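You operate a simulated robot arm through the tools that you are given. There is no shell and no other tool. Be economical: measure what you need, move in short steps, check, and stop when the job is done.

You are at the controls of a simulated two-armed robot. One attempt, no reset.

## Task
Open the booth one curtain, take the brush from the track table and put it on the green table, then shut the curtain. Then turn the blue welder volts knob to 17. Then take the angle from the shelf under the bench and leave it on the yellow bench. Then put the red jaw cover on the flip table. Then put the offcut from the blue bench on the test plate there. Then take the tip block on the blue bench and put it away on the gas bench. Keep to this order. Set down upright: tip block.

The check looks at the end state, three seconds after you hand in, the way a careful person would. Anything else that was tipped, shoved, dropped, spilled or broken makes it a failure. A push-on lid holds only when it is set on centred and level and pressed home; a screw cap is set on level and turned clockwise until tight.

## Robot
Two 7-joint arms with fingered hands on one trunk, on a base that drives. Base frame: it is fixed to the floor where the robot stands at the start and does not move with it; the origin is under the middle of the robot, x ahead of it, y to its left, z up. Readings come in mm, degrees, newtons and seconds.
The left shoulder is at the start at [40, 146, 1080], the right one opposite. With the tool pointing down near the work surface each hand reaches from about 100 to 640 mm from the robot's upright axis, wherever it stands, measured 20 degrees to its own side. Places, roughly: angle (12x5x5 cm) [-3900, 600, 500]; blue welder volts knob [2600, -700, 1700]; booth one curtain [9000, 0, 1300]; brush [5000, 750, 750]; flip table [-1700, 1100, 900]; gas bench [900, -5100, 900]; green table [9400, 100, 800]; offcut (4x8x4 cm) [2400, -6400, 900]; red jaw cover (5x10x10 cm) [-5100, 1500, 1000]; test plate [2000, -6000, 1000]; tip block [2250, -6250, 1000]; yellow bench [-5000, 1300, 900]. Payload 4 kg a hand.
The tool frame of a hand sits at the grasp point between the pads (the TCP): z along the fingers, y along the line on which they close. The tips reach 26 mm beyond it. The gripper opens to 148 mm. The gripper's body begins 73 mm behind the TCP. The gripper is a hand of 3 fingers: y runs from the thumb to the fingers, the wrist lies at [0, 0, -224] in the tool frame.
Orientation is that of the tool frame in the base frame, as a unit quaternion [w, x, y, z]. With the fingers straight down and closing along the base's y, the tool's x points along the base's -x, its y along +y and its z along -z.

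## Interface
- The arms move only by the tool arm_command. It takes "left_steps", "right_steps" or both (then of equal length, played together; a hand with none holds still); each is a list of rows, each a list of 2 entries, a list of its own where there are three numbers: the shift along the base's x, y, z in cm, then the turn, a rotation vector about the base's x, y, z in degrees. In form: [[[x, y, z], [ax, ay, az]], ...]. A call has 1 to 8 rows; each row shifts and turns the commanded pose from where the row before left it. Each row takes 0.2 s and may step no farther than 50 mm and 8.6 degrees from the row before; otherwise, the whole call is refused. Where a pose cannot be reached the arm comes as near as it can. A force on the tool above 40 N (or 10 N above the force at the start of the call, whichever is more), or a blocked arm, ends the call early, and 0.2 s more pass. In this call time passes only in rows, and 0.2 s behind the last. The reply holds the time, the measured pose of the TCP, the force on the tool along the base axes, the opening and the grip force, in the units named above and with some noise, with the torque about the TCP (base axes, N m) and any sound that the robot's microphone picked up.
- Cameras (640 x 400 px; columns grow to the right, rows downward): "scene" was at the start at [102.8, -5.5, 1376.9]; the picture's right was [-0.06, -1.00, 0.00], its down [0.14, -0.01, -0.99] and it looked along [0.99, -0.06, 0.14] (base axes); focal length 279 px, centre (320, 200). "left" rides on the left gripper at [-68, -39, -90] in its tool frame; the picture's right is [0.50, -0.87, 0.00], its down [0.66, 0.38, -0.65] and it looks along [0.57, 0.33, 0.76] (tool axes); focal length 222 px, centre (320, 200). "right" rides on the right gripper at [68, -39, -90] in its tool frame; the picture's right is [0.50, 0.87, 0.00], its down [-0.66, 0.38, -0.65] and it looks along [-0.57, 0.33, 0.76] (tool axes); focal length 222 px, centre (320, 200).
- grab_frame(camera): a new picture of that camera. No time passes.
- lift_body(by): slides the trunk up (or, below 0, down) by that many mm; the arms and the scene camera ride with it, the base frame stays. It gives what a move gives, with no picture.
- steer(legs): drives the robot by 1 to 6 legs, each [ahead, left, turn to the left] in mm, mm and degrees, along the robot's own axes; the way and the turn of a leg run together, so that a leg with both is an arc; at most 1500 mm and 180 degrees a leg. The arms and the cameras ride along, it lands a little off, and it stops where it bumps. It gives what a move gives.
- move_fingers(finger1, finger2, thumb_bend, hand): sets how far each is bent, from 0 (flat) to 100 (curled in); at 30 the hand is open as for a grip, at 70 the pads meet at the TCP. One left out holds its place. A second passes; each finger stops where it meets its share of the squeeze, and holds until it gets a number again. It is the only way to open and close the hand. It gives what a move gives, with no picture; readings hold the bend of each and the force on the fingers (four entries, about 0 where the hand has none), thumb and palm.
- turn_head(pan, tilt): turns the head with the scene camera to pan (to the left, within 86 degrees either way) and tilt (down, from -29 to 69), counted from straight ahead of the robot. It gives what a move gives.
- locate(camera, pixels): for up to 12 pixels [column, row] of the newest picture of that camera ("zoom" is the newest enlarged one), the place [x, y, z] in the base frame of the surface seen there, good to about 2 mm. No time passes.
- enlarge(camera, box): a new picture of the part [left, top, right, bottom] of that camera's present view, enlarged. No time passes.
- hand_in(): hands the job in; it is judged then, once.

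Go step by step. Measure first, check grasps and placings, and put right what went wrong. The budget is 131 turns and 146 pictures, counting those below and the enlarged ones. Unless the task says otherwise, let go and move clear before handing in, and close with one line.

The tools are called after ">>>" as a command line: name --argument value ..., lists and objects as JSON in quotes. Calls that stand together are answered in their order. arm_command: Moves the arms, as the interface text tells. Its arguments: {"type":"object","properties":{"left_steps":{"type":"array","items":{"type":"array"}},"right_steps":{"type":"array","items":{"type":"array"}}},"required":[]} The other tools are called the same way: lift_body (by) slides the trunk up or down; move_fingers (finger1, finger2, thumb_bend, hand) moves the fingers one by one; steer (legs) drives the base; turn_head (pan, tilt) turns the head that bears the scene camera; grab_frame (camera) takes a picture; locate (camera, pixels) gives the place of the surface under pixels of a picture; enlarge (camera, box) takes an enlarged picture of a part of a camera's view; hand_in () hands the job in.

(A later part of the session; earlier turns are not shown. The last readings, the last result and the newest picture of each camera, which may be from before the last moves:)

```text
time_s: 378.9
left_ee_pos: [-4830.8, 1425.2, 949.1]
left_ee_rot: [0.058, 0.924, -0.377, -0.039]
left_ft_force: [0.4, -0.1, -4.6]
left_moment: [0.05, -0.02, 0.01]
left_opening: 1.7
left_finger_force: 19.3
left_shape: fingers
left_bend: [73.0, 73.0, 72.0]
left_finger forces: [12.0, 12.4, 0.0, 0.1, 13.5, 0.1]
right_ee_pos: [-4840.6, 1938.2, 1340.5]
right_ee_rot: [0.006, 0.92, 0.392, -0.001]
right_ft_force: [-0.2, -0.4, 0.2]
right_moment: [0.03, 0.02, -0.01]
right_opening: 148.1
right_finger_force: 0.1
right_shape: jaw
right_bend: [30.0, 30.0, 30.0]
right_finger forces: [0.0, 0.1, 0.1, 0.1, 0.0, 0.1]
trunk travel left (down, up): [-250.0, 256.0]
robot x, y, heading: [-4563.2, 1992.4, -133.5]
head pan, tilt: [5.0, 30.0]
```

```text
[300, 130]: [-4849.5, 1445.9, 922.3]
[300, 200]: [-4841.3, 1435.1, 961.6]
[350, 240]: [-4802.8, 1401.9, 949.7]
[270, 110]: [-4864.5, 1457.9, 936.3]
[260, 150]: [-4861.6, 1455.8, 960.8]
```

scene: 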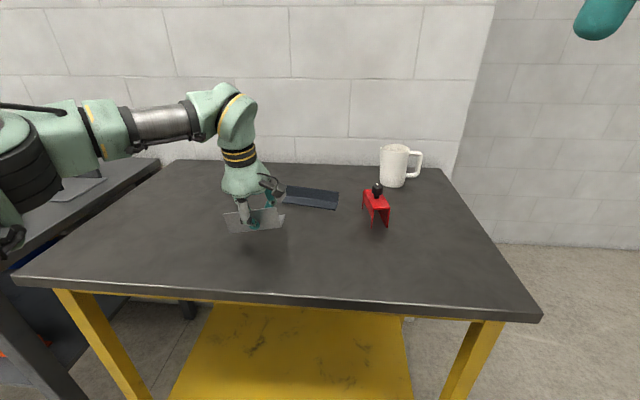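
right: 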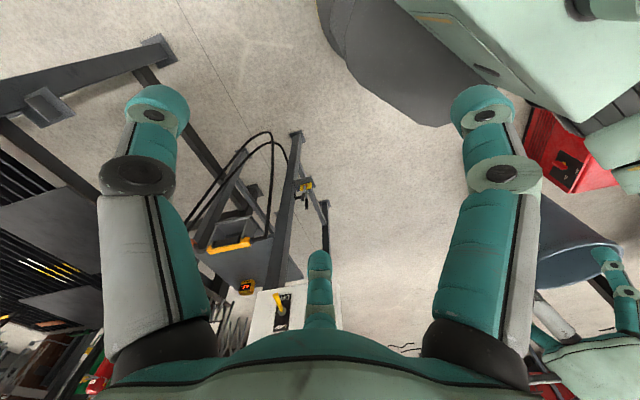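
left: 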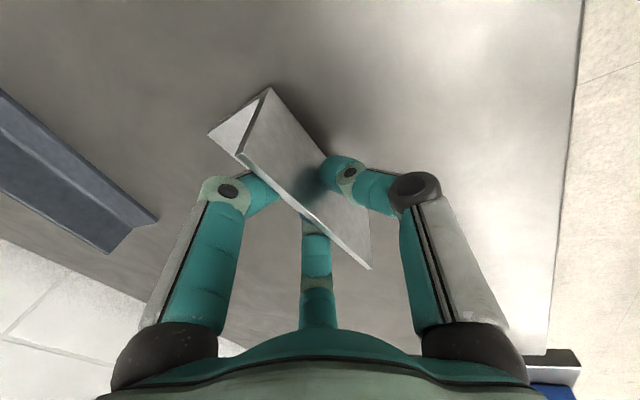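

The flange is now vertical; its bottom is ~10 mm above the bench. I'll lower in small steps.

>>> arm_command --left_steps '[[[0, 0, -0.5], [0, 0, 0]], [[0, 0, -0.2], [0, 0, 0]]]'

>>> arm_command --left_steps '[[[0, 0, -0.2], [0, 0, 0]], [[0, 0, -0.1], [0, 0, 0]]]'

>>> arm_command --left_steps '[[[0, 0, -0.2], [0, 0, 0]]]'

```text
time_s: 379.5
left_ee_pos: [-4830.2, 1424.9, 941.5]
left_ee_rot: [0.057, 0.924, -0.377, -0.038]
left_ft_force: [-0.2, 0.0, -3.5]
left_moment: [-0.01, -0.05, -0.01]
left_opening: 1.6
left_finger_force: 19.6
left_shape: fingers
left_bend: [73.0, 73.0, 72.0]
left_finger forces: [12.1, 12.8, 0.0, 0.0, 13.6, 0.0]
right_ee_pos: [-4840.6, 1938.1, 1340.5]
right_ee_rot: [0.005, 0.92, 0.392, -0.001]
right_ft_force: [-0.4, -0.2, -0.1]
right_moment: [-0.01, -0.02, 0.01]
right_opening: 148.0
right_finger_force: 0.0
right_shape: jaw
right_bend: [30.0, 30.0, 30.0]
right_finger forces: [0.0, 0.0, 0.0, 0.0, 0.0, 0.0]
trunk travel left (down, up): [-250.0, 256.0]
robot x, y, heading: [-4559.3, 1989.6, -133.6]
head pan, tilt: [5.0, 30.0]
```

```text
time_s: 380.1
left_ee_pos: [-4830.6, 1426.0, 937.9]
left_ee_rot: [0.058, 0.924, -0.376, -0.039]
left_ft_force: [0.0, 1.1, -2.0]
left_moment: [-0.01, -0.09, 0.03]
left_opening: 1.6
left_finger_force: 19.5
left_shape: fingers
left_bend: [73.0, 73.0, 72.0]
left_finger forces: [12.2, 12.9, 0.0, 0.0, 13.8, 0.1]
right_ee_pos: [-4840.6, 1936.5, 1340.1]
right_ee_rot: [0.006, 0.92, 0.392, -0.001]
right_ft_force: [-0.3, 0.1, 0.2]
right_moment: [0.0, 0.01, -0.02]
right_opening: 147.9
right_finger_force: 0.1
right_shape: jaw
right_bend: [30.0, 30.0, 30.0]
right_finger forces: [0.0, 0.1, 0.0, 0.0, 0.0, 0.0]
trunk travel left (down, up): [-250.0, 256.0]
robot x, y, heading: [-4558.2, 1990.8, -133.6]
head pan, tilt: [5.0, 30.0]
```

```text
time_s: 380.5
left_ee_pos: [-4832.1, 1425.1, 935.8]
left_ee_rot: [0.059, 0.923, -0.378, -0.039]
left_ft_force: [-0.7, -0.1, -1.3]
left_moment: [-0.01, -0.09, 0.05]
left_opening: 1.7
left_finger_force: 19.6
left_shape: fingers
left_bend: [73.0, 73.0, 72.0]
left_finger forces: [12.3, 13.1, 0.0, 0.0, 14.0, 0.1]
right_ee_pos: [-4840.3, 1938.4, 1340.8]
right_ee_rot: [0.006, 0.92, 0.392, 0.0]
right_ft_force: [0.2, 0.4, -0.5]
right_moment: [-0.02, -0.01, 0.0]
right_opening: 147.9
right_finger_force: 0.1
right_shape: jaw
right_bend: [30.0, 30.0, 30.0]
right_finger forces: [0.0, 0.0, 0.0, 0.0, 0.0, 0.0]
trunk travel left (down, up): [-250.0, 256.0]
robot x, y, heading: [-4557.2, 1992.2, -133.2]
head pan, tilt: [5.0, 30.0]
```

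Contact is made. Release and rise.

>>> move_fingers --hand "left" --finger1 50 --finger2 50 --thumb_bend 50

>>> arm_command --left_steps '[[[0, 0, 2.5], [0, 0, 0]], [[0, 0, 4.5], [0, 0, 0]], [[0, 0, 4.5], [0, 0, 0]], [[0, 0, 4.5], [0, 0, 0]], [[2.5, 2.6, 1], [5.8, -5.5, 0]], [[2.5, 2.6, 1], [0, 0, 0]], [[2.5, 2.6, 1], [0, 0, 0]], [[2.5, 2.6, 1], [0, 0, 0]]]'

>>> grab_frame --camera "scene"

```text
time_s: 381.5
left_ee_pos: [-4830.2, 1426.8, 938.4]
left_ee_rot: [0.06, 0.924, -0.377, -0.039]
left_ft_force: [-0.7, -1.8, 16.8]
left_moment: [0.3, -0.41, -0.01]
left_opening: 55.0
left_finger_force: 7.8
left_shape: fingers
left_bend: [50.0, 50.0, 53.0]
left_finger forces: [0.1, 0.0, 0.0, 0.1, 16.4, 0.0]
right_ee_pos: [-4839.0, 1940.0, 1341.6]
right_ee_rot: [0.006, 0.92, 0.391, -0.001]
right_ft_force: [-0.4, 1.0, -0.7]
right_moment: [-0.01, -0.01, 0.02]
right_opening: 148.1
right_finger_force: 0.1
right_shape: jaw
right_bend: [30.0, 30.0, 30.0]
right_finger forces: [0.0, 0.0, 0.1, 0.0, 0.1, 0.0]
trunk travel left (down, up): [-250.0, 256.0]
robot x, y, heading: [-4561.0, 1990.2, -133.5]
head pan, tilt: [5.0, 30.0]
```

```text
time_s: 383.3
left_ee_pos: [-4711.3, 1502.5, 1078.8]
left_ee_rot: [0.06, 0.922, -0.381, -0.019]
left_ft_force: [-0.5, 0.1, 0.1]
left_moment: [-0.04, 0.01, 0.02]
left_opening: 61.8
left_finger_force: 0.1
left_shape: fingers
left_bend: [50.0, 50.0, 50.0]
left_finger forces: [0.0, 0.0, 0.1, 0.0, 0.1, 0.1]
left hand out of reach, approached as far as the arm can: row 3, 4, 5
right_ee_pos: [-4838.9, 1940.0, 1342.3]
right_ee_rot: [0.005, 0.92, 0.392, -0.001]
right_ft_force: [0.2, 0.4, -0.3]
right_moment: [0.0, 0.02, 0.01]
right_opening: 147.9
right_finger_force: 0.1
right_shape: jaw
right_bend: [30.0, 30.0, 30.0]
right_finger forces: [0.0, 0.0, 0.0, 0.1, 0.0, 0.0]
trunk travel left (down, up): [-250.0, 256.0]
robot x, y, heading: [-4554.2, 1989.9, -133.3]
head pan, tilt: [5.0, 30.0]
```

```text
49 pictures are left
```

scene: 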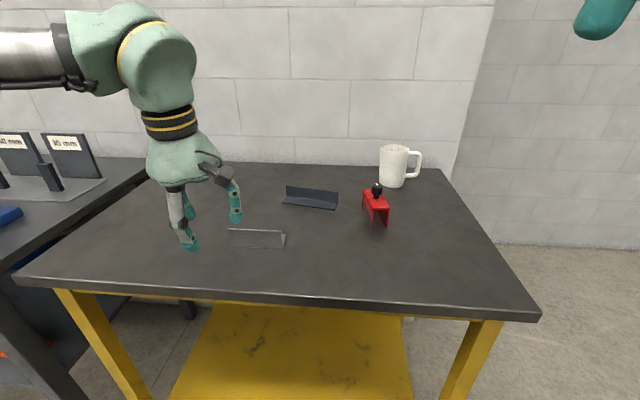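

The angle stands on the yellow bench. Next the red jaw cover: I'll bring the left hand above its black knob (≈(-5122,1511,990)).

>>> steer --legs '[[136, -280, 0]]'

>>> arm_command --left_steps '[[[0, 0, 0], [5.1, -4.8, 0]]]'

>>> turn_head --pan 15 --tilt 35

>>> grab_frame --camera "scene"

>>> grab_frame --camera "left"

```text
time_s: 385.4
left_ee_pos: [-5011.6, 1595.0, 1078.1]
left_ee_rot: [0.059, 0.923, -0.379, -0.019]
left_ft_force: [-0.3, -0.5, 0.4]
left_moment: [0.0, -0.01, 0.0]
left_opening: 62.0
left_finger_force: 0.1
left_shape: fingers
left_bend: [50.0, 50.0, 50.0]
left_finger forces: [0.0, 0.0, 0.0, 0.0, 0.0, 0.1]
right_ee_pos: [-5140.7, 2032.5, 1340.3]
right_ee_rot: [0.005, 0.919, 0.394, -0.001]
right_ft_force: [0.2, 0.8, 0.5]
right_moment: [0.01, 0.04, 0.01]
right_opening: 148.0
right_finger_force: 0.0
right_shape: jaw
right_bend: [30.0, 30.0, 30.0]
right_finger forces: [0.0, 0.1, 0.0, 0.1, 0.0, 0.1]
trunk travel left (down, up): [-250.0, 256.0]
robot x, y, heading: [-4858.7, 2086.7, -133.4]
head pan, tilt: [5.0, 30.0]
```

```text
time_s: 385.8
left_ee_pos: [-5011.9, 1596.0, 1078.1]
left_ee_rot: [0.001, 0.925, -0.381, 0.003]
left_ft_force: [-0.2, 0.0, -0.2]
left_moment: [-0.02, 0.02, 0.02]
left_opening: 61.9
left_finger_force: 0.1
left_shape: fingers
left_bend: [50.0, 50.0, 50.0]
left_finger forces: [0.1, 0.0, 0.0, 0.0, 0.0, 0.0]
right_ee_pos: [-5140.9, 2031.4, 1339.9]
right_ee_rot: [0.006, 0.92, 0.393, 0.0]
right_ft_force: [0.1, 0.1, 0.0]
right_moment: [0.02, -0.03, 0.01]
right_opening: 147.8
right_finger_force: 0.0
right_shape: jaw
right_bend: [30.0, 30.0, 30.0]
right_finger forces: [0.0, 0.0, 0.0, 0.1, 0.1, 0.0]
trunk travel left (down, up): [-250.0, 256.0]
robot x, y, heading: [-4857.1, 2091.1, -133.2]
head pan, tilt: [5.0, 30.0]
```

```text
time_s: 386.6
left_ee_pos: [-5013.2, 1595.2, 1079.1]
left_ee_rot: [0.002, 0.924, -0.381, 0.003]
left_ft_force: [0.3, -0.2, 1.0]
left_moment: [-0.03, -0.01, 0.01]
left_opening: 62.0
left_finger_force: 0.0
left_shape: fingers
left_bend: [50.0, 50.0, 50.0]
left_finger forces: [0.1, 0.0, 0.1, 0.0, 0.1, 0.1]
right_ee_pos: [-5141.2, 2032.4, 1341.0]
right_ee_rot: [0.006, 0.92, 0.393, -0.001]
right_ft_force: [-0.4, 0.0, -0.6]
right_moment: [0.0, -0.02, -0.02]
right_opening: 148.0
right_finger_force: 0.1
right_shape: jaw
right_bend: [30.0, 30.0, 30.0]
right_finger forces: [0.0, 0.1, 0.0, 0.1, 0.0, 0.1]
trunk travel left (down, up): [-250.0, 256.0]
robot x, y, heading: [-4861.2, 2085.5, -133.2]
head pan, tilt: [15.0, 35.0]
```

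```text
48 pictures are left
```

scene: 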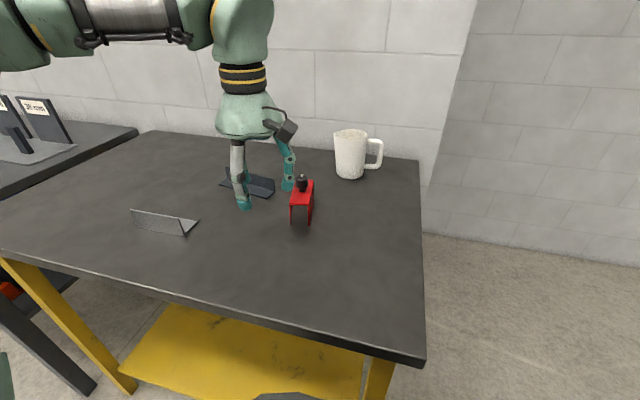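

```text
47 pictures are left
```

left: 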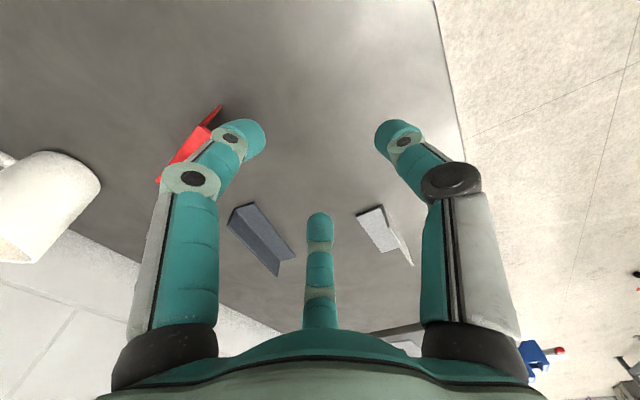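

I'll locate the knob with the scene camera.

>>> enlarge --camera "scene" --box '[262, 165, 342, 235]'

>>> locate --camera "scene" --pixels '[[302, 178], [302, 183], [302, 187], [296, 201], [309, 200], [308, 186], [294, 222], [312, 221]]'

```text
5.71 times, centred on (302, 200) of scene
```

zoom: 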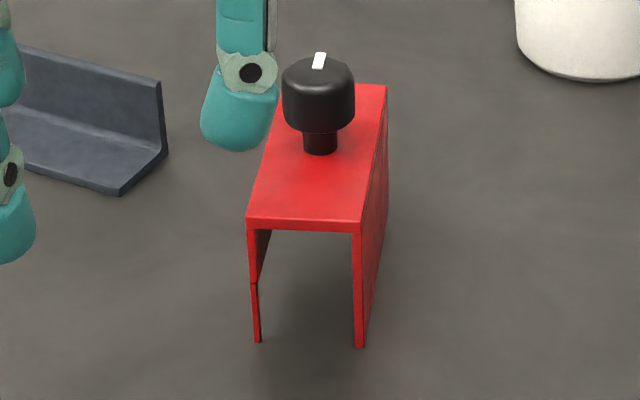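

```text
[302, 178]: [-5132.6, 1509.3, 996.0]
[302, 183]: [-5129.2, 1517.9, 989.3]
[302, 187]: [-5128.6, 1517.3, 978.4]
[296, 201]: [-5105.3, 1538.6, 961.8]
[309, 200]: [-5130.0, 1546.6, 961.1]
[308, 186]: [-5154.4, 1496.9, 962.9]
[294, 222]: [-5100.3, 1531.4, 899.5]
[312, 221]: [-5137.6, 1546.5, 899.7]
```

Knob centre ≈ (-5134,1506), z 977–997. I'll drive 40 mm closer, move above and descend to z 993.

>>> steer --legs '[[40, 0, 0]]'

>>> arm_command --left_steps '[[[-3.1, -2.0, 0], [0, 0, 0]], [[-3.1, -2.0, 0], [0, 0, 0]], [[-3.1, -2.0, 0], [0, 0, 0]]]'

>>> grab_frame --camera "left"

>>> locate --camera "left" --pixels '[[305, 130], [290, 130], [320, 130], [305, 115], [305, 145], [320, 150]]'

```text
time_s: 387.4
left_ee_pos: [-5036.4, 1568.5, 1080.3]
left_ee_rot: [0.004, 0.925, -0.38, 0.002]
left_ft_force: [1.2, 1.0, -0.4]
left_moment: [0.01, 0.0, -0.01]
left_opening: 61.9
left_finger_force: 0.0
left_shape: fingers
left_bend: [50.0, 50.0, 50.0]
left_finger forces: [0.0, 0.1, 0.0, 0.0, 0.0, 0.0]
right_ee_pos: [-5165.3, 2007.5, 1341.9]
right_ee_rot: [0.007, 0.919, 0.394, -0.003]
right_ft_force: [-0.3, 0.0, 0.6]
right_moment: [-0.02, 0.01, 0.0]
right_opening: 147.8
right_finger_force: 0.2
right_shape: jaw
right_bend: [30.0, 30.0, 30.0]
right_finger forces: [0.0, 0.1, 0.1, 0.1, 0.0, 0.0]
trunk travel left (down, up): [-250.0, 256.0]
robot x, y, heading: [-4886.0, 2055.4, -133.2]
head pan, tilt: [15.0, 35.0]
```

```text
time_s: 388.2
left_ee_pos: [-5080.5, 1535.9, 1072.2]
left_ee_rot: [0.003, 0.925, -0.38, 0.002]
left_ft_force: [0.4, -0.2, -0.6]
left_moment: [0.03, 0.0, -0.01]
left_opening: 61.8
left_finger_force: 0.1
left_shape: fingers
left_bend: [50.0, 50.0, 50.0]
left_finger forces: [0.1, 0.1, 0.0, 0.0, 0.0, 0.0]
left hand out of reach, approached as far as the arm can: row 2, 3
right_ee_pos: [-5168.8, 2002.7, 1342.2]
right_ee_rot: [0.005, 0.919, 0.394, -0.001]
right_ft_force: [0.5, -0.9, 0.1]
right_moment: [0.01, 0.0, -0.02]
right_opening: 147.7
right_finger_force: 0.0
right_shape: jaw
right_bend: [30.0, 30.0, 30.0]
right_finger forces: [0.1, 0.0, 0.0, 0.0, 0.1, 0.1]
trunk travel left (down, up): [-250.0, 256.0]
robot x, y, heading: [-4885.2, 2057.7, -133.1]
head pan, tilt: [15.0, 35.0]
```

```text
45 pictures are left
```

left: 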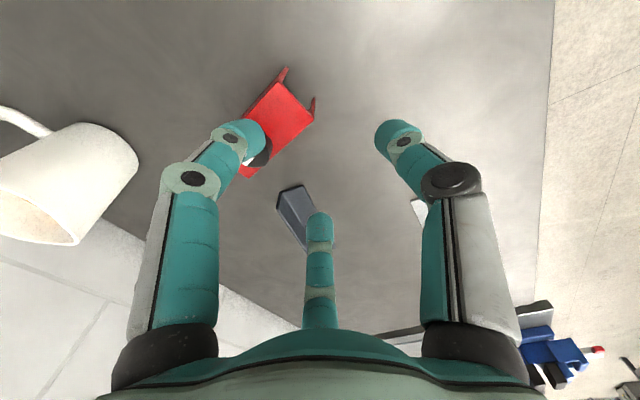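

```text
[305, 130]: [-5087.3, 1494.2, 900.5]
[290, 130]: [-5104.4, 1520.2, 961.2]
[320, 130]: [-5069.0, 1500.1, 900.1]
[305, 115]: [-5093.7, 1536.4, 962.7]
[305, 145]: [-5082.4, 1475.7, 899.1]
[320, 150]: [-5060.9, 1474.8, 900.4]
```

Out of reach at this height; raising the trunk 100 mm should help the arm extend. Then I'll move over the knob.

>>> lift_body --by 100

>>> arm_command --left_steps '[[[0, 0, -4.5], [0, 0, 0]], [[0, 0, -4.5], [0, 0, 0]], [[-2.7, -1.5, -1], [0, 0, 0]], [[-2.7, -1.5, -1], [0, 0, 0]]]'

>>> grab_frame --camera "left"

```text
time_s: 389.6
left_ee_pos: [-5079.6, 1538.3, 1172.2]
left_ee_rot: [0.004, 0.925, -0.38, 0.002]
left_ft_force: [-0.1, -0.1, -0.1]
left_moment: [0.05, 0.01, 0.03]
left_opening: 61.8
left_finger_force: 0.0
left_shape: fingers
left_bend: [50.0, 50.0, 50.0]
left_finger forces: [0.0, 0.0, 0.0, 0.0, 0.0, 0.1]
right_ee_pos: [-5168.0, 2003.8, 1440.2]
right_ee_rot: [0.006, 0.919, 0.393, -0.001]
right_ft_force: [0.6, -0.2, 0.7]
right_moment: [0.0, -0.01, -0.05]
right_opening: 148.1
right_finger_force: 0.1
right_shape: jaw
right_bend: [30.0, 30.0, 30.0]
right_finger forces: [0.0, 0.1, 0.0, 0.0, 0.1, 0.1]
trunk travel left (down, up): [-350.0, 156.0]
robot x, y, heading: [-4888.9, 2055.9, -133.2]
head pan, tilt: [15.0, 35.0]
```

```text
time_s: 390.6
left_ee_pos: [-5134.7, 1507.2, 1060.7]
left_ee_rot: [0.002, 0.925, -0.38, 0.003]
left_ft_force: [0.2, 0.1, -0.3]
left_moment: [0.02, -0.01, -0.01]
left_opening: 62.0
left_finger_force: 0.0
left_shape: fingers
left_bend: [50.0, 50.0, 50.0]
left_finger forces: [0.0, 0.0, 0.0, 0.1, 0.1, 0.1]
right_ee_pos: [-5169.5, 2003.9, 1438.6]
right_ee_rot: [0.005, 0.919, 0.394, -0.001]
right_ft_force: [-0.6, -0.3, -0.7]
right_moment: [0.01, -0.02, 0.04]
right_opening: 148.0
right_finger_force: 0.1
right_shape: jaw
right_bend: [30.0, 30.0, 30.0]
right_finger forces: [0.0, 0.1, 0.1, 0.1, 0.0, 0.1]
trunk travel left (down, up): [-350.0, 156.0]
robot x, y, heading: [-4888.2, 2058.1, -133.2]
head pan, tilt: [15.0, 35.0]
```

```text
44 pictures are left
```

left: 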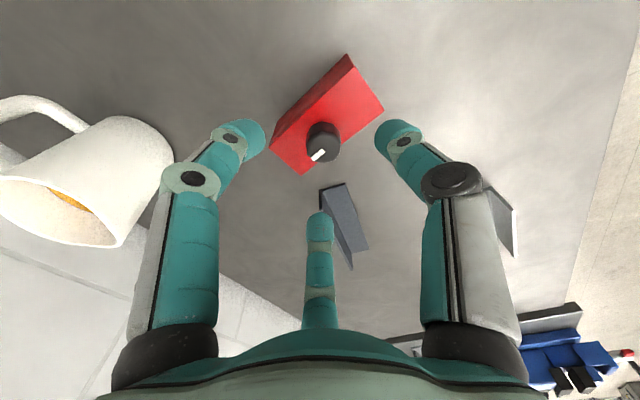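

The knob appears centred at (320,145) between the fingers. I'll verify and descend.

>>> locate --camera "left" --pixels '[[322, 143], [313, 143], [333, 143], [323, 133], [322, 153]]'

>>> arm_command --left_steps '[[[0, 0, -3.5], [0, 0, 0]], [[0, 0, -3.3], [0, 0, 0]]]'

>>> grab_frame --camera "left"

```text
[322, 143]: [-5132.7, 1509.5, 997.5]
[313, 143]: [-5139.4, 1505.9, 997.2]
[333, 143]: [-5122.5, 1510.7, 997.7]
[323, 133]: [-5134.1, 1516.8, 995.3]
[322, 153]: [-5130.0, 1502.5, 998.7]
```

```text
time_s: 391.2
left_ee_pos: [-5135.1, 1506.9, 996.4]
left_ee_rot: [0.004, 0.926, -0.379, 0.001]
left_ft_force: [0.4, -1.7, 7.9]
left_moment: [0.28, -0.29, -0.1]
left_opening: 62.5
left_finger_force: 4.1
left_shape: fingers
left_bend: [50.0, 50.0, 50.0]
left_finger forces: [0.0, 0.0, 0.1, 0.0, 7.9, 0.1]
right_ee_pos: [-5167.5, 2003.5, 1440.6]
right_ee_rot: [0.006, 0.919, 0.394, -0.001]
right_ft_force: [-0.2, -0.4, -0.4]
right_moment: [0.0, 0.01, 0.02]
right_opening: 148.0
right_finger_force: 0.2
right_shape: jaw
right_bend: [30.0, 30.0, 30.0]
right_finger forces: [0.0, 0.0, 0.0, 0.1, 0.1, 0.0]
trunk travel left (down, up): [-350.0, 156.0]
robot x, y, heading: [-4888.2, 2056.9, -133.0]
head pan, tilt: [15.0, 35.0]
```

```text
43 pictures are left
```

left: 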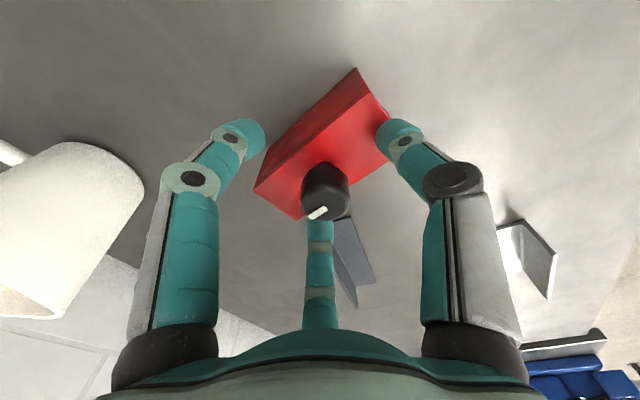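

The thumb just touches the cover's top; I'll rise 4 mm and close on the knob, then lift.

>>> arm_command --left_steps '[[[0.2, 0.2, 0.4], [0, 0, 0]]]'

>>> move_fingers --hand "left" --finger1 85 --finger2 85 --thumb_bend 85

>>> arm_command --left_steps '[[[0, 0, 2], [0, 0, 0]], [[0, 0, 3], [0, 0, 0]]]'

>>> grab_frame --camera "left"

```text
time_s: 391.6
left_ee_pos: [-5131.1, 1508.8, 997.6]
left_ee_rot: [0.003, 0.925, -0.38, 0.003]
left_ft_force: [-0.1, 0.1, 0.7]
left_moment: [-0.02, -0.01, 0.02]
left_opening: 61.8
left_finger_force: 0.0
left_shape: fingers
left_bend: [50.0, 50.0, 50.0]
left_finger forces: [0.0, 0.0, 0.0, 0.0, 0.1, 0.0]
right_ee_pos: [-5167.3, 2003.8, 1439.1]
right_ee_rot: [0.006, 0.919, 0.394, -0.002]
right_ft_force: [0.3, 0.3, 0.3]
right_moment: [0.0, -0.01, 0.0]
right_opening: 147.9
right_finger_force: 0.0
right_shape: jaw
right_bend: [30.0, 30.0, 30.0]
right_finger forces: [0.1, 0.0, 0.1, 0.0, 0.1, 0.0]
trunk travel left (down, up): [-350.0, 156.0]
robot x, y, heading: [-4886.7, 2062.1, -133.3]
head pan, tilt: [15.0, 35.0]
```

```text
time_s: 392.6
left_ee_pos: [-5133.3, 1509.3, 998.6]
left_ee_rot: [0.003, 0.925, -0.379, 0.002]
left_ft_force: [-0.1, -0.8, 2.5]
left_moment: [-0.1, 0.09, 0.0]
left_opening: 9.3
left_finger_force: 30.3
left_shape: fingers
left_bend: [62.0, 60.0, 73.0]
left_finger forces: [18.8, 22.9, 0.0, 0.1, 18.8, 0.0]
right_ee_pos: [-5167.3, 2004.1, 1439.5]
right_ee_rot: [0.006, 0.919, 0.394, -0.001]
right_ft_force: [-0.1, 0.1, 0.5]
right_moment: [-0.02, 0.0, 0.01]
right_opening: 147.9
right_finger_force: 0.0
right_shape: jaw
right_bend: [30.0, 30.0, 30.0]
right_finger forces: [0.1, 0.1, 0.1, 0.0, 0.0, 0.0]
trunk travel left (down, up): [-350.0, 156.0]
robot x, y, heading: [-4883.6, 2053.6, -132.9]
head pan, tilt: [15.0, 35.0]
```

```text
time_s: 393.2
left_ee_pos: [-5134.1, 1508.8, 1048.1]
left_ee_rot: [0.003, 0.926, -0.379, 0.003]
left_ft_force: [0.8, -0.5, -1.1]
left_moment: [-0.03, -0.02, 0.01]
left_opening: 5.7
left_finger_force: 25.8
left_shape: fingers
left_bend: [62.0, 60.0, 77.0]
left_finger forces: [20.9, 15.2, 0.0, 0.0, 14.5, 0.0]
right_ee_pos: [-5168.1, 2005.1, 1439.3]
right_ee_rot: [0.006, 0.919, 0.395, -0.002]
right_ft_force: [-0.5, 0.4, -0.8]
right_moment: [0.02, 0.0, 0.01]
right_opening: 147.9
right_finger_force: 0.0
right_shape: jaw
right_bend: [30.0, 30.0, 30.0]
right_finger forces: [0.0, 0.0, 0.0, 0.0, 0.0, 0.0]
trunk travel left (down, up): [-350.0, 156.0]
robot x, y, heading: [-4885.0, 2059.1, -133.0]
head pan, tilt: [15.0, 35.0]
```

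```text
42 pictures are left
```

left: 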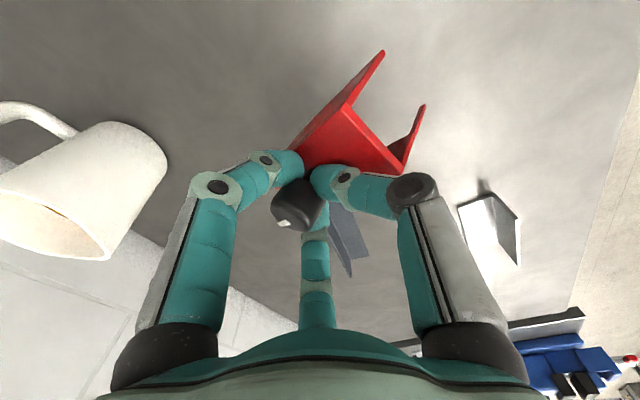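

The cover is lifted but tilting in the grip. I'll check from the scene camera.

>>> enlarge --camera "scene" --box '[230, 110, 390, 230]'

```text
3.33 times, centred on (310, 170) of scene
```

zoom: 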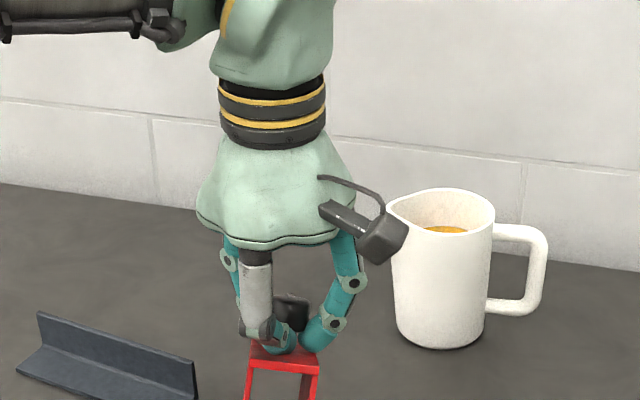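

The cover hangs by its knob securely though tilted. I'll lift, tuck it back, drive along the aisle to the flip table and turn to face it.

>>> arm_command --left_steps '[[[0, 0, 3], [0, 0, 0]], [[1, 1, 3], [0, 0, 0]], [[2.5, 2.6, 0], [0, 0, 0]], [[2.5, 2.6, 0], [0, 0, 0]], [[2.5, 2.6, 0], [0, 0, 0]], [[2.5, 2.6, 0], [0, 0, 0]]]'

>>> steer --legs '[[-480, 0, 0], [0, 1400, 0], [0, 1300, 0], [0, 0, 90], [0, 0, 90]]'

>>> turn_head --pan 0 --tilt 25

>>> grab_frame --camera "scene"

```text
time_s: 394.6
left_ee_pos: [-5019.5, 1623.7, 1108.5]
left_ee_rot: [0.003, 0.925, -0.379, 0.001]
left_ft_force: [1.3, -0.5, -0.7]
left_moment: [0.0, 0.0, 0.01]
left_opening: 5.6
left_finger_force: 25.1
left_shape: fingers
left_bend: [62.0, 60.0, 77.0]
left_finger forces: [20.5, 14.8, 0.0, 0.0, 15.2, 0.0]
right_ee_pos: [-5166.0, 2004.6, 1440.3]
right_ee_rot: [0.006, 0.919, 0.394, -0.001]
right_ft_force: [0.3, 0.2, 0.2]
right_moment: [0.0, 0.01, 0.02]
right_opening: 147.8
right_finger_force: 0.0
right_shape: jaw
right_bend: [30.0, 30.0, 30.0]
right_finger forces: [0.0, 0.0, 0.0, 0.0, 0.0, 0.0]
trunk travel left (down, up): [-350.0, 156.0]
robot x, y, heading: [-4886.1, 2059.0, -133.1]
head pan, tilt: [15.0, 35.0]
```

```text
time_s: 417.6
left_ee_pos: [-2456.3, 1062.0, 1108.6]
left_ee_rot: [-0.003, 0.363, 0.932, 0.003]
left_ft_force: [-0.2, 0.1, -0.8]
left_moment: [-0.02, 0.03, 0.02]
left_opening: 5.4
left_finger_force: 22.4
left_shape: fingers
left_bend: [62.0, 60.0, 78.0]
left_finger forces: [15.4, 16.0, 0.0, 0.0, 14.0, 0.0]
right_ee_pos: [-2297.5, 688.3, 1440.4]
right_ee_rot: [0.0, -0.41, 0.912, 0.006]
right_ft_force: [0.5, 0.6, 0.4]
right_moment: [0.02, 0.02, 0.03]
right_opening: 147.8
right_finger_force: 0.0
right_shape: jaw
right_bend: [30.0, 30.0, 30.0]
right_finger forces: [0.0, 0.0, 0.0, 0.0, 0.0, 0.1]
trunk travel left (down, up): [-350.0, 156.0]
robot x, y, heading: [-2577.2, 627.5, 49.1]
head pan, tilt: [15.0, 35.0]
```

```text
time_s: 418.4
left_ee_pos: [-2457.2, 1062.5, 1107.2]
left_ee_rot: [-0.002, 0.363, 0.932, 0.002]
left_ft_force: [0.2, 0.0, -0.4]
left_moment: [-0.03, -0.02, -0.01]
left_opening: 5.2
left_finger_force: 22.5
left_shape: fingers
left_bend: [62.0, 60.0, 78.0]
left_finger forces: [15.5, 16.0, 0.0, 0.0, 14.0, 0.0]
right_ee_pos: [-2298.7, 688.3, 1440.7]
right_ee_rot: [0.001, -0.41, 0.912, 0.006]
right_ft_force: [-0.3, -1.0, 0.1]
right_moment: [0.03, 0.03, 0.02]
right_opening: 147.9
right_finger_force: 0.1
right_shape: jaw
right_bend: [30.0, 30.0, 30.0]
right_finger forces: [0.0, 0.1, 0.0, 0.0, 0.0, 0.0]
trunk travel left (down, up): [-350.0, 156.0]
robot x, y, heading: [-2578.1, 624.3, 48.9]
head pan, tilt: [0.0, 25.0]
```

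```text
40 pictures are left
```

scene: 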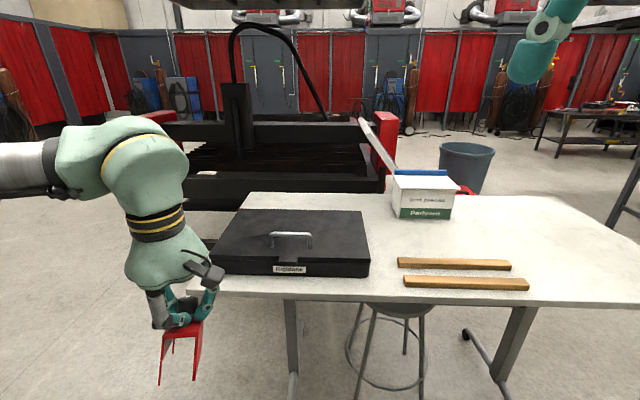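

The flip table has a black case, wood strips and a carton; free space lies on the right (575,235). I'll measure.

>>> locate --camera "scene" --pixels '[[575, 235], [610, 270], [530, 220], [470, 240], [385, 275], [400, 298], [600, 301], [450, 215], [365, 255], [500, 265], [525, 288], [225, 270]]'

```text
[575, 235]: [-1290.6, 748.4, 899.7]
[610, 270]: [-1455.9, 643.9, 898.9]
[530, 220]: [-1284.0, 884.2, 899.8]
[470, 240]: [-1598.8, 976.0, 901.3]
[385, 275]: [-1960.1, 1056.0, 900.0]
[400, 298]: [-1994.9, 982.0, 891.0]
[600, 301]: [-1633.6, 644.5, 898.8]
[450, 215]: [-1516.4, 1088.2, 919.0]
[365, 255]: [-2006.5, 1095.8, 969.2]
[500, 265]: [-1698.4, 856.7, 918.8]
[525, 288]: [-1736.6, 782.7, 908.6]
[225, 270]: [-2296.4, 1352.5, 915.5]
```

Free spot at about (-1505,740), z 900. I'll drive right 900 mm and ahead 250 mm, then look at the cover's tilt.

>>> steer --legs '[[0, -900, -2.5], [250, 0, 0]]'

>>> turn_head --pan 15 --tilt 35

>>> grab_frame --camera "scene"

>>> grab_frame --camera "left"

```text
time_s: 424.6
left_ee_pos: [-1599.3, 630.6, 1108.4]
left_ee_rot: [-0.002, 0.382, 0.924, 0.004]
left_ft_force: [-0.1, -0.1, 0.1]
left_moment: [0.03, 0.01, 0.01]
left_opening: 5.1
left_finger_force: 22.8
left_shape: fingers
left_bend: [62.0, 60.0, 78.0]
left_finger forces: [15.4, 16.0, 0.0, 0.0, 14.2, 0.0]
right_ee_pos: [-1453.9, 248.8, 1440.4]
right_ee_rot: [0.003, -0.392, 0.92, 0.007]
right_ft_force: [-0.4, 0.3, 0.6]
right_moment: [0.03, -0.05, 0.02]
right_opening: 148.0
right_finger_force: 0.1
right_shape: jaw
right_bend: [30.0, 30.0, 30.0]
right_finger forces: [0.1, 0.0, 0.1, 0.1, 0.1, 0.0]
trunk travel left (down, up): [-350.0, 156.0]
robot x, y, heading: [-1733.8, 197.3, 46.5]
head pan, tilt: [0.0, 25.0]
```

```text
time_s: 425.3
left_ee_pos: [-1596.3, 632.4, 1109.1]
left_ee_rot: [-0.003, 0.381, 0.925, 0.003]
left_ft_force: [-0.8, 1.0, -0.6]
left_moment: [0.01, 0.01, 0.0]
left_opening: 5.0
left_finger_force: 23.2
left_shape: fingers
left_bend: [62.0, 60.0, 78.0]
left_finger forces: [15.5, 16.0, 0.0, 0.0, 14.2, 0.0]
right_ee_pos: [-1452.3, 250.8, 1439.4]
right_ee_rot: [0.002, -0.392, 0.92, 0.006]
right_ft_force: [0.5, 0.1, -0.3]
right_moment: [-0.03, 0.01, -0.01]
right_opening: 147.7
right_finger_force: 0.2
right_shape: jaw
right_bend: [30.0, 30.0, 30.0]
right_finger forces: [0.1, 0.0, 0.1, 0.0, 0.0, 0.0]
trunk travel left (down, up): [-350.0, 156.0]
robot x, y, heading: [-1734.8, 196.7, 46.7]
head pan, tilt: [15.0, 35.0]
```

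```text
39 pictures are left
```

scene: 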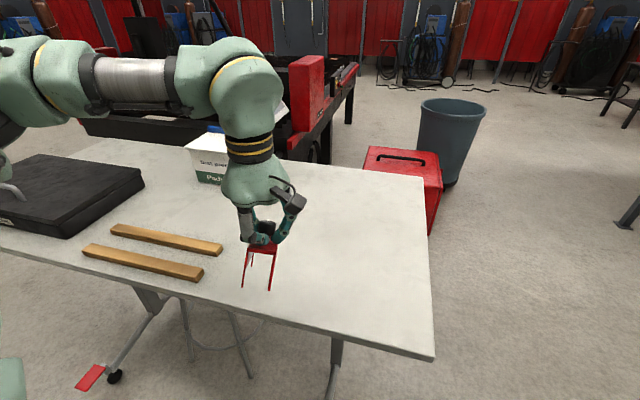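

```text
38 pictures are left
```

left: 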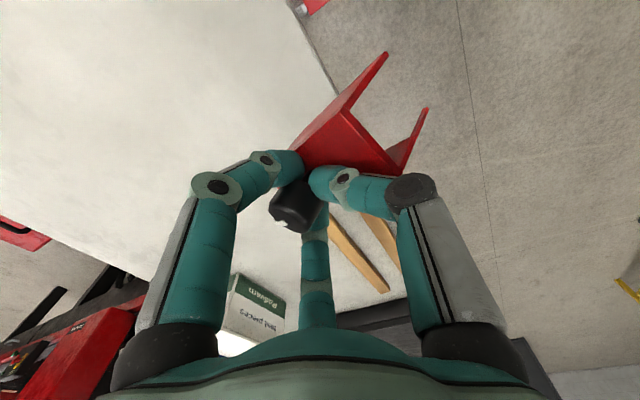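

I'll measure the top plate's tilt from the hand camera.

>>> locate --camera "left" --pixels '[[340, 125], [320, 140], [375, 155], [345, 145], [360, 140], [387, 55], [425, 110], [340, 100]]'

>>> enlarge --camera "scene" --box '[215, 205, 311, 300]'

>>> locate --camera "scene" --pixels '[[252, 249], [272, 252], [243, 285], [271, 288], [249, 247], [276, 248], [300, 240]]'

```text
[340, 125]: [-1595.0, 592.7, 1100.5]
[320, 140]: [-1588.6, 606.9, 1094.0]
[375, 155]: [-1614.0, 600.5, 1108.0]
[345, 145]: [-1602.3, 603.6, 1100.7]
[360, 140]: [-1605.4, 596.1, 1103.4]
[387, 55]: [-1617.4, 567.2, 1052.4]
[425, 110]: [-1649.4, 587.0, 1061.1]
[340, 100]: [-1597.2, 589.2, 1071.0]
```

```text
4.21 times, centred on (263, 252) of scene
```

zoom: 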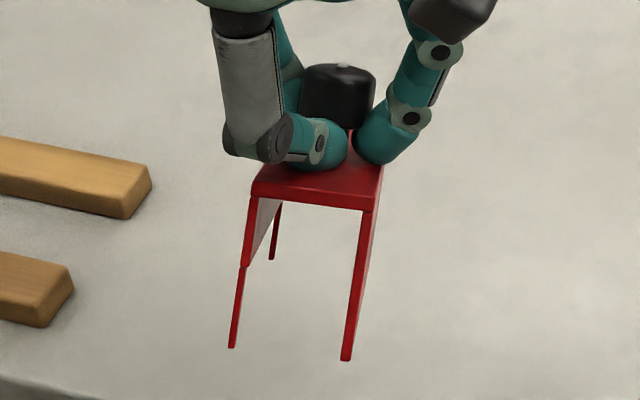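

```text
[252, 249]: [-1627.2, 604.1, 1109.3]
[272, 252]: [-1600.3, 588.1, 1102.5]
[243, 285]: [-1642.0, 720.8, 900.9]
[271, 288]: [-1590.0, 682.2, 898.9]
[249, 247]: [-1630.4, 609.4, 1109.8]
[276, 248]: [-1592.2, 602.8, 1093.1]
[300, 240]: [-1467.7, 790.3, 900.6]
```

The plate is tilted ~27°. I'll rotate the hand to level it, advance 140 mm, and lower to z≈1012.

>>> arm_command --left_steps '[[[2.41, 2.54, 0], [3.55, -5.65, 0]], [[2.41, 2.54, 0], [3.55, -5.65, 0]], [[2.41, 2.54, 0], [3.55, -5.65, 0]], [[2.41, 2.54, 0], [3.55, -5.65, 0]], [[0, 0, -4.8], [0, 0, 0]], [[0, 0, -4.8], [0, 0, 0]]]'

>>> enlarge --camera "scene" --box '[215, 165, 345, 275]'

>>> grab_frame --camera "left"

>>> locate --camera "left" --pixels '[[340, 125], [320, 140], [375, 155], [345, 145], [360, 140], [387, 60], [423, 112]]'

```text
time_s: 426.7
left_ee_pos: [-1499.3, 733.6, 1011.0]
left_ee_rot: [0.132, 0.37, 0.9, 0.191]
left_ft_force: [-0.6, 0.0, 0.5]
left_moment: [-0.03, 0.0, -0.03]
left_opening: 5.1
left_finger_force: 24.3
left_shape: fingers
left_bend: [62.0, 60.0, 78.0]
left_finger forces: [15.5, 15.8, 0.0, 0.0, 15.7, 0.0]
right_ee_pos: [-1452.6, 251.7, 1439.6]
right_ee_rot: [0.001, -0.391, 0.92, 0.004]
right_ft_force: [0.7, 0.4, 0.6]
right_moment: [-0.01, -0.01, 0.01]
right_opening: 148.1
right_finger_force: 0.1
right_shape: jaw
right_bend: [30.0, 30.0, 30.0]
right_finger forces: [0.0, 0.0, 0.0, 0.1, 0.0, 0.0]
trunk travel left (down, up): [-350.0, 156.0]
robot x, y, heading: [-1735.3, 201.7, 46.7]
head pan, tilt: [15.0, 35.0]
```

```text
3.64 times, centred on (280, 220) of scene
```

zoom: 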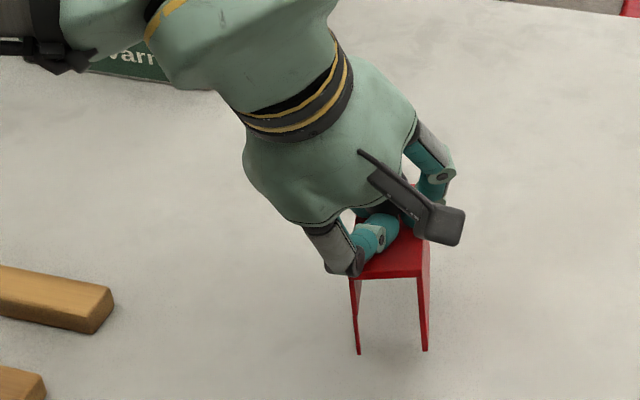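

```text
35 pictures are left
```

left: 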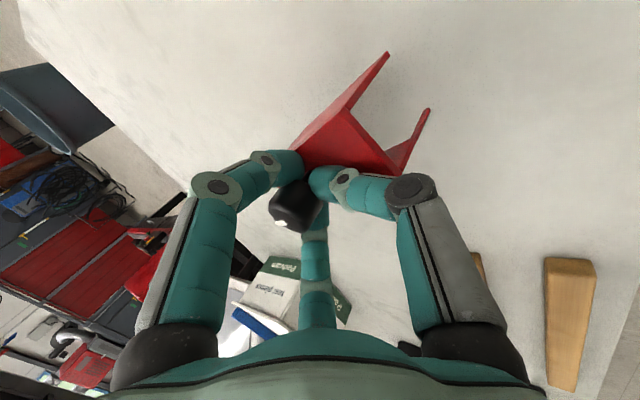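

```text
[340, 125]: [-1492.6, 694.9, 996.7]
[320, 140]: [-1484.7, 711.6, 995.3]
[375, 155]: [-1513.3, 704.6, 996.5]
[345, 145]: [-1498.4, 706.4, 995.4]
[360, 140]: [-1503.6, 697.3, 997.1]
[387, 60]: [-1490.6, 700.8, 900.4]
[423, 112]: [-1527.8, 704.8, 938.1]
```

The plate is level at z 996 (bottom ~934). I'll lower 31 mm and then feel for contact.

>>> arm_command --left_steps '[[[0, 0, -2.7], [0, 0, 0]], [[0, 0, -0.4], [0, 0, 0]]]'

>>> arm_command --left_steps '[[[0, 0, -0.2], [0, 0, 0]]]'

>>> arm_command --left_steps '[[[0, 0, -0.2], [0, 0, 0]]]'

>>> locate --camera "left" --pixels '[[345, 145]]'

```text
time_s: 427.3
left_ee_pos: [-1500.9, 732.0, 985.4]
left_ee_rot: [0.134, 0.371, 0.898, 0.194]
left_ft_force: [-4.7, -2.8, 14.9]
left_moment: [0.58, -0.27, 0.05]
left_opening: 5.1
left_finger_force: 35.9
left_shape: fingers
left_bend: [62.0, 59.0, 78.0]
left_finger forces: [25.0, 31.7, 0.0, 0.0, 14.9, 0.0]
right_ee_pos: [-1453.9, 248.7, 1439.6]
right_ee_rot: [0.002, -0.391, 0.92, 0.008]
right_ft_force: [0.2, 1.0, -0.3]
right_moment: [0.02, -0.01, 0.01]
right_opening: 147.7
right_finger_force: 0.1
right_shape: jaw
right_bend: [30.0, 30.0, 30.0]
right_finger forces: [0.0, 0.0, 0.0, 0.0, 0.0, 0.0]
trunk travel left (down, up): [-350.0, 156.0]
robot x, y, heading: [-1735.9, 200.5, 46.4]
head pan, tilt: [15.0, 35.0]
```

```text
time_s: 427.7
left_ee_pos: [-1501.8, 732.1, 982.3]
left_ee_rot: [0.133, 0.37, 0.899, 0.195]
left_ft_force: [-3.5, -2.4, 19.2]
left_moment: [0.64, -0.43, 0.07]
left_opening: 5.5
left_finger_force: 37.2
left_shape: fingers
left_bend: [61.0, 59.0, 77.0]
left_finger forces: [27.6, 33.3, 0.1, 0.0, 14.1, 0.0]
right_ee_pos: [-1453.7, 246.7, 1441.2]
right_ee_rot: [0.003, -0.392, 0.92, 0.006]
right_ft_force: [0.1, 0.0, 0.1]
right_moment: [0.0, -0.01, 0.01]
right_opening: 147.8
right_finger_force: 0.0
right_shape: jaw
right_bend: [30.0, 30.0, 30.0]
right_finger forces: [0.1, 0.0, 0.0, 0.1, 0.1, 0.0]
trunk travel left (down, up): [-350.0, 156.0]
robot x, y, heading: [-1734.8, 199.6, 46.6]
head pan, tilt: [15.0, 35.0]
```

```text
time_s: 428.1
left_ee_pos: [-1501.6, 732.1, 981.9]
left_ee_rot: [0.134, 0.37, 0.898, 0.195]
left_ft_force: [-4.5, -2.4, 29.0]
left_moment: [0.78, -0.55, 0.11]
left_opening: 5.6
left_finger_force: 40.6
left_shape: fingers
left_bend: [60.0, 58.0, 77.0]
left_finger forces: [31.2, 37.0, 0.1, 0.0, 13.2, 0.0]
right_ee_pos: [-1456.1, 245.5, 1441.1]
right_ee_rot: [0.002, -0.392, 0.92, 0.007]
right_ft_force: [-0.5, -0.1, 0.3]
right_moment: [0.01, -0.02, -0.01]
right_opening: 147.8
right_finger_force: 0.1
right_shape: jaw
right_bend: [30.0, 30.0, 30.0]
right_finger forces: [0.0, 0.1, 0.0, 0.0, 0.0, 0.0]
trunk travel left (down, up): [-350.0, 156.0]
robot x, y, heading: [-1730.5, 200.6, 46.5]
head pan, tilt: [15.0, 35.0]
```

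```text
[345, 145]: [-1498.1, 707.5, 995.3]
```

Firm contact. I'll ease off 2 mm, open wide and withdraw along the hand's tilted axis.

>>> arm_command --left_steps '[[[0, 0, 0.3], [0, 0, 0]]]'

>>> move_fingers --hand "left" --finger1 45 --finger2 45 --thumb_bend 45

>>> arm_command --left_steps '[[[-0.8, -0.5, 1.8], [0, 0, 0]], [[-1.5, -1.0, 3.5], [0, 0, 0]], [[-1.5, -1.0, 3.5], [0, 0, 0]], [[-1.5, -1.0, 3.5], [0, 0, 0]]]'

>>> grab_frame --camera "scene"

```text
time_s: 428.5
left_ee_pos: [-1501.5, 731.0, 982.3]
left_ee_rot: [0.132, 0.37, 0.9, 0.192]
left_ft_force: [-1.9, -2.3, 21.8]
left_moment: [0.68, -0.49, 0.09]
left_opening: 5.5
left_finger_force: 37.5
left_shape: fingers
left_bend: [60.0, 58.0, 77.0]
left_finger forces: [28.5, 33.0, 0.0, 0.0, 13.9, 0.0]
right_ee_pos: [-1454.3, 246.4, 1440.4]
right_ee_rot: [0.003, -0.391, 0.92, 0.007]
right_ft_force: [-0.3, -0.6, -0.4]
right_moment: [0.01, 0.01, 0.0]
right_opening: 148.1
right_finger_force: 0.1
right_shape: jaw
right_bend: [30.0, 30.0, 30.0]
right_finger forces: [0.1, 0.0, 0.0, 0.0, 0.1, 0.1]
trunk travel left (down, up): [-350.0, 156.0]
robot x, y, heading: [-1735.6, 198.9, 46.5]
head pan, tilt: [15.0, 35.0]
```

```text
time_s: 429.5
left_ee_pos: [-1500.3, 732.1, 982.6]
left_ee_rot: [0.133, 0.37, 0.899, 0.192]
left_ft_force: [3.6, 2.1, 22.6]
left_moment: [0.09, -0.05, -0.03]
left_opening: 42.2
left_finger_force: 12.2
left_shape: fingers
left_bend: [45.0, 45.0, 74.0]
left_finger forces: [0.1, 0.0, 0.0, 0.0, 23.0, 0.0]
right_ee_pos: [-1453.8, 247.6, 1441.2]
right_ee_rot: [0.002, -0.392, 0.92, 0.006]
right_ft_force: [-0.9, 0.1, 0.6]
right_moment: [-0.01, 0.0, 0.02]
right_opening: 147.8
right_finger_force: 0.0
right_shape: jaw
right_bend: [30.0, 30.0, 30.0]
right_finger forces: [0.1, 0.0, 0.1, 0.0, 0.1, 0.0]
trunk travel left (down, up): [-350.0, 156.0]
robot x, y, heading: [-1734.5, 199.1, 46.4]
head pan, tilt: [15.0, 35.0]
```

```text
time_s: 430.5
left_ee_pos: [-1555.8, 697.1, 1106.7]
left_ee_rot: [0.131, 0.37, 0.9, 0.191]
left_ft_force: [0.1, -1.1, -0.7]
left_moment: [0.02, 0.0, -0.03]
left_opening: 78.3
left_finger_force: 0.1
left_shape: fingers
left_bend: [45.0, 45.0, 45.0]
left_finger forces: [0.0, 0.1, 0.0, 0.0, 0.1, 0.0]
right_ee_pos: [-1453.5, 249.6, 1440.4]
right_ee_rot: [0.002, -0.391, 0.92, 0.007]
right_ft_force: [0.2, -0.3, -0.2]
right_moment: [0.07, 0.01, 0.02]
right_opening: 148.0
right_finger_force: 0.0
right_shape: jaw
right_bend: [30.0, 30.0, 30.0]
right_finger forces: [0.0, 0.0, 0.0, 0.0, 0.0, 0.0]
trunk travel left (down, up): [-350.0, 156.0]
robot x, y, heading: [-1736.3, 200.6, 46.7]
head pan, tilt: [15.0, 35.0]
```

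```text
34 pictures are left
```

scene: 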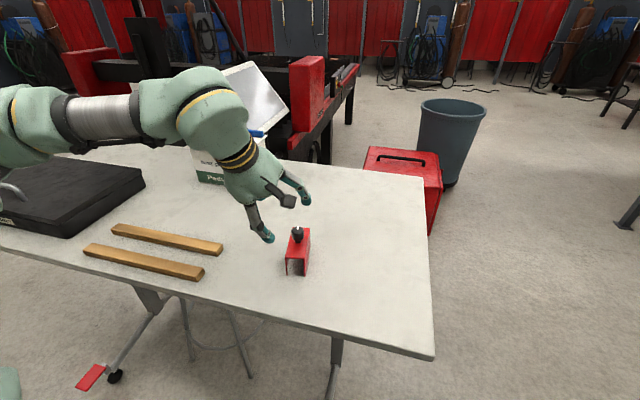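

The jaw cover stands properly on the flip table. Next I'll straighten the hand, back away, turn around and drive along the wall lane toward the gas and blue benches.

>>> arm_command --left_steps '[[[-1.7, -1.8, 1], [-3.55, 5.65, 0]], [[-1.7, -1.8, 1], [-3.55, 5.65, 0]], [[-1.7, -1.8, 1], [-3.55, 5.65, 0]], [[-1.7, -1.8, 1], [-3.55, 5.65, 0]]]'

>>> steer --legs '[[-300, 0, 0], [0, 0, 90], [0, 0, 89.7], [0, 1400, 0], [0, 1400, 0], [0, 1400, 0]]'

>>> turn_head --pan 45 --tilt 15

>>> grab_frame --camera "scene"

```text
time_s: 431.5
left_ee_pos: [-1620.7, 626.7, 1144.7]
left_ee_rot: [-0.004, 0.381, 0.924, 0.003]
left_ft_force: [-0.3, -0.4, 0.2]
left_moment: [-0.01, 0.01, 0.02]
left_opening: 78.0
left_finger_force: 0.1
left_shape: fingers
left_bend: [45.0, 45.0, 45.0]
left_finger forces: [0.1, 0.0, 0.0, 0.0, 0.0, 0.0]
right_ee_pos: [-1452.1, 250.2, 1440.5]
right_ee_rot: [0.001, -0.392, 0.92, 0.007]
right_ft_force: [-0.2, -0.3, -1.0]
right_moment: [0.01, -0.03, 0.01]
right_opening: 147.9
right_finger_force: 0.0
right_shape: jaw
right_bend: [30.0, 30.0, 30.0]
right_finger forces: [0.1, 0.1, 0.0, 0.0, 0.0, 0.1]
trunk travel left (down, up): [-350.0, 156.0]
robot x, y, heading: [-1734.8, 200.9, 46.6]
head pan, tilt: [15.0, 35.0]
```

```text
time_s: 460.7
left_ee_pos: [741.2, -3500.4, 1144.8]
left_ee_rot: [0.004, 0.908, -0.42, 0.002]
left_ft_force: [0.0, -0.4, 1.0]
left_moment: [0.0, 0.01, -0.02]
left_opening: 78.5
left_finger_force: 0.1
left_shape: fingers
left_bend: [45.0, 45.0, 45.0]
left_finger forces: [0.0, 0.1, 0.0, 0.0, 0.1, 0.1]
right_ee_pos: [604.6, -3113.2, 1439.6]
right_ee_rot: [0.007, 0.936, 0.353, -0.002]
right_ft_force: [0.1, 0.5, -0.1]
right_moment: [-0.03, -0.01, -0.01]
right_opening: 147.7
right_finger_force: 0.1
right_shape: jaw
right_bend: [30.0, 30.0, 30.0]
right_finger forces: [0.0, 0.0, 0.0, 0.0, 0.0, 0.1]
trunk travel left (down, up): [-350.0, 156.0]
robot x, y, heading: [885.7, -3082.4, -138.2]
head pan, tilt: [15.0, 35.0]
```

```text
time_s: 461.7
left_ee_pos: [741.7, -3500.9, 1144.2]
left_ee_rot: [0.003, 0.908, -0.42, 0.003]
left_ft_force: [0.5, -0.1, -0.5]
left_moment: [0.04, 0.0, 0.01]
left_opening: 78.1
left_finger_force: 0.1
left_shape: fingers
left_bend: [45.0, 45.0, 45.0]
left_finger forces: [0.0, 0.0, 0.0, 0.0, 0.0, 0.1]
right_ee_pos: [604.5, -3112.8, 1439.4]
right_ee_rot: [0.006, 0.935, 0.354, -0.001]
right_ft_force: [0.0, 0.3, -0.8]
right_moment: [0.02, -0.01, -0.01]
right_opening: 147.8
right_finger_force: 0.0
right_shape: jaw
right_bend: [30.0, 30.0, 30.0]
right_finger forces: [0.0, 0.0, 0.0, 0.0, 0.1, 0.0]
trunk travel left (down, up): [-350.0, 156.0]
robot x, y, heading: [890.0, -3082.0, -138.2]
head pan, tilt: [45.0, 15.0]
```

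```text
33 pictures are left
```

scene: 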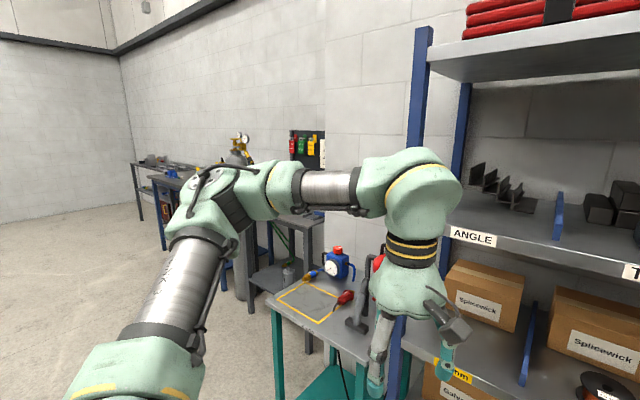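

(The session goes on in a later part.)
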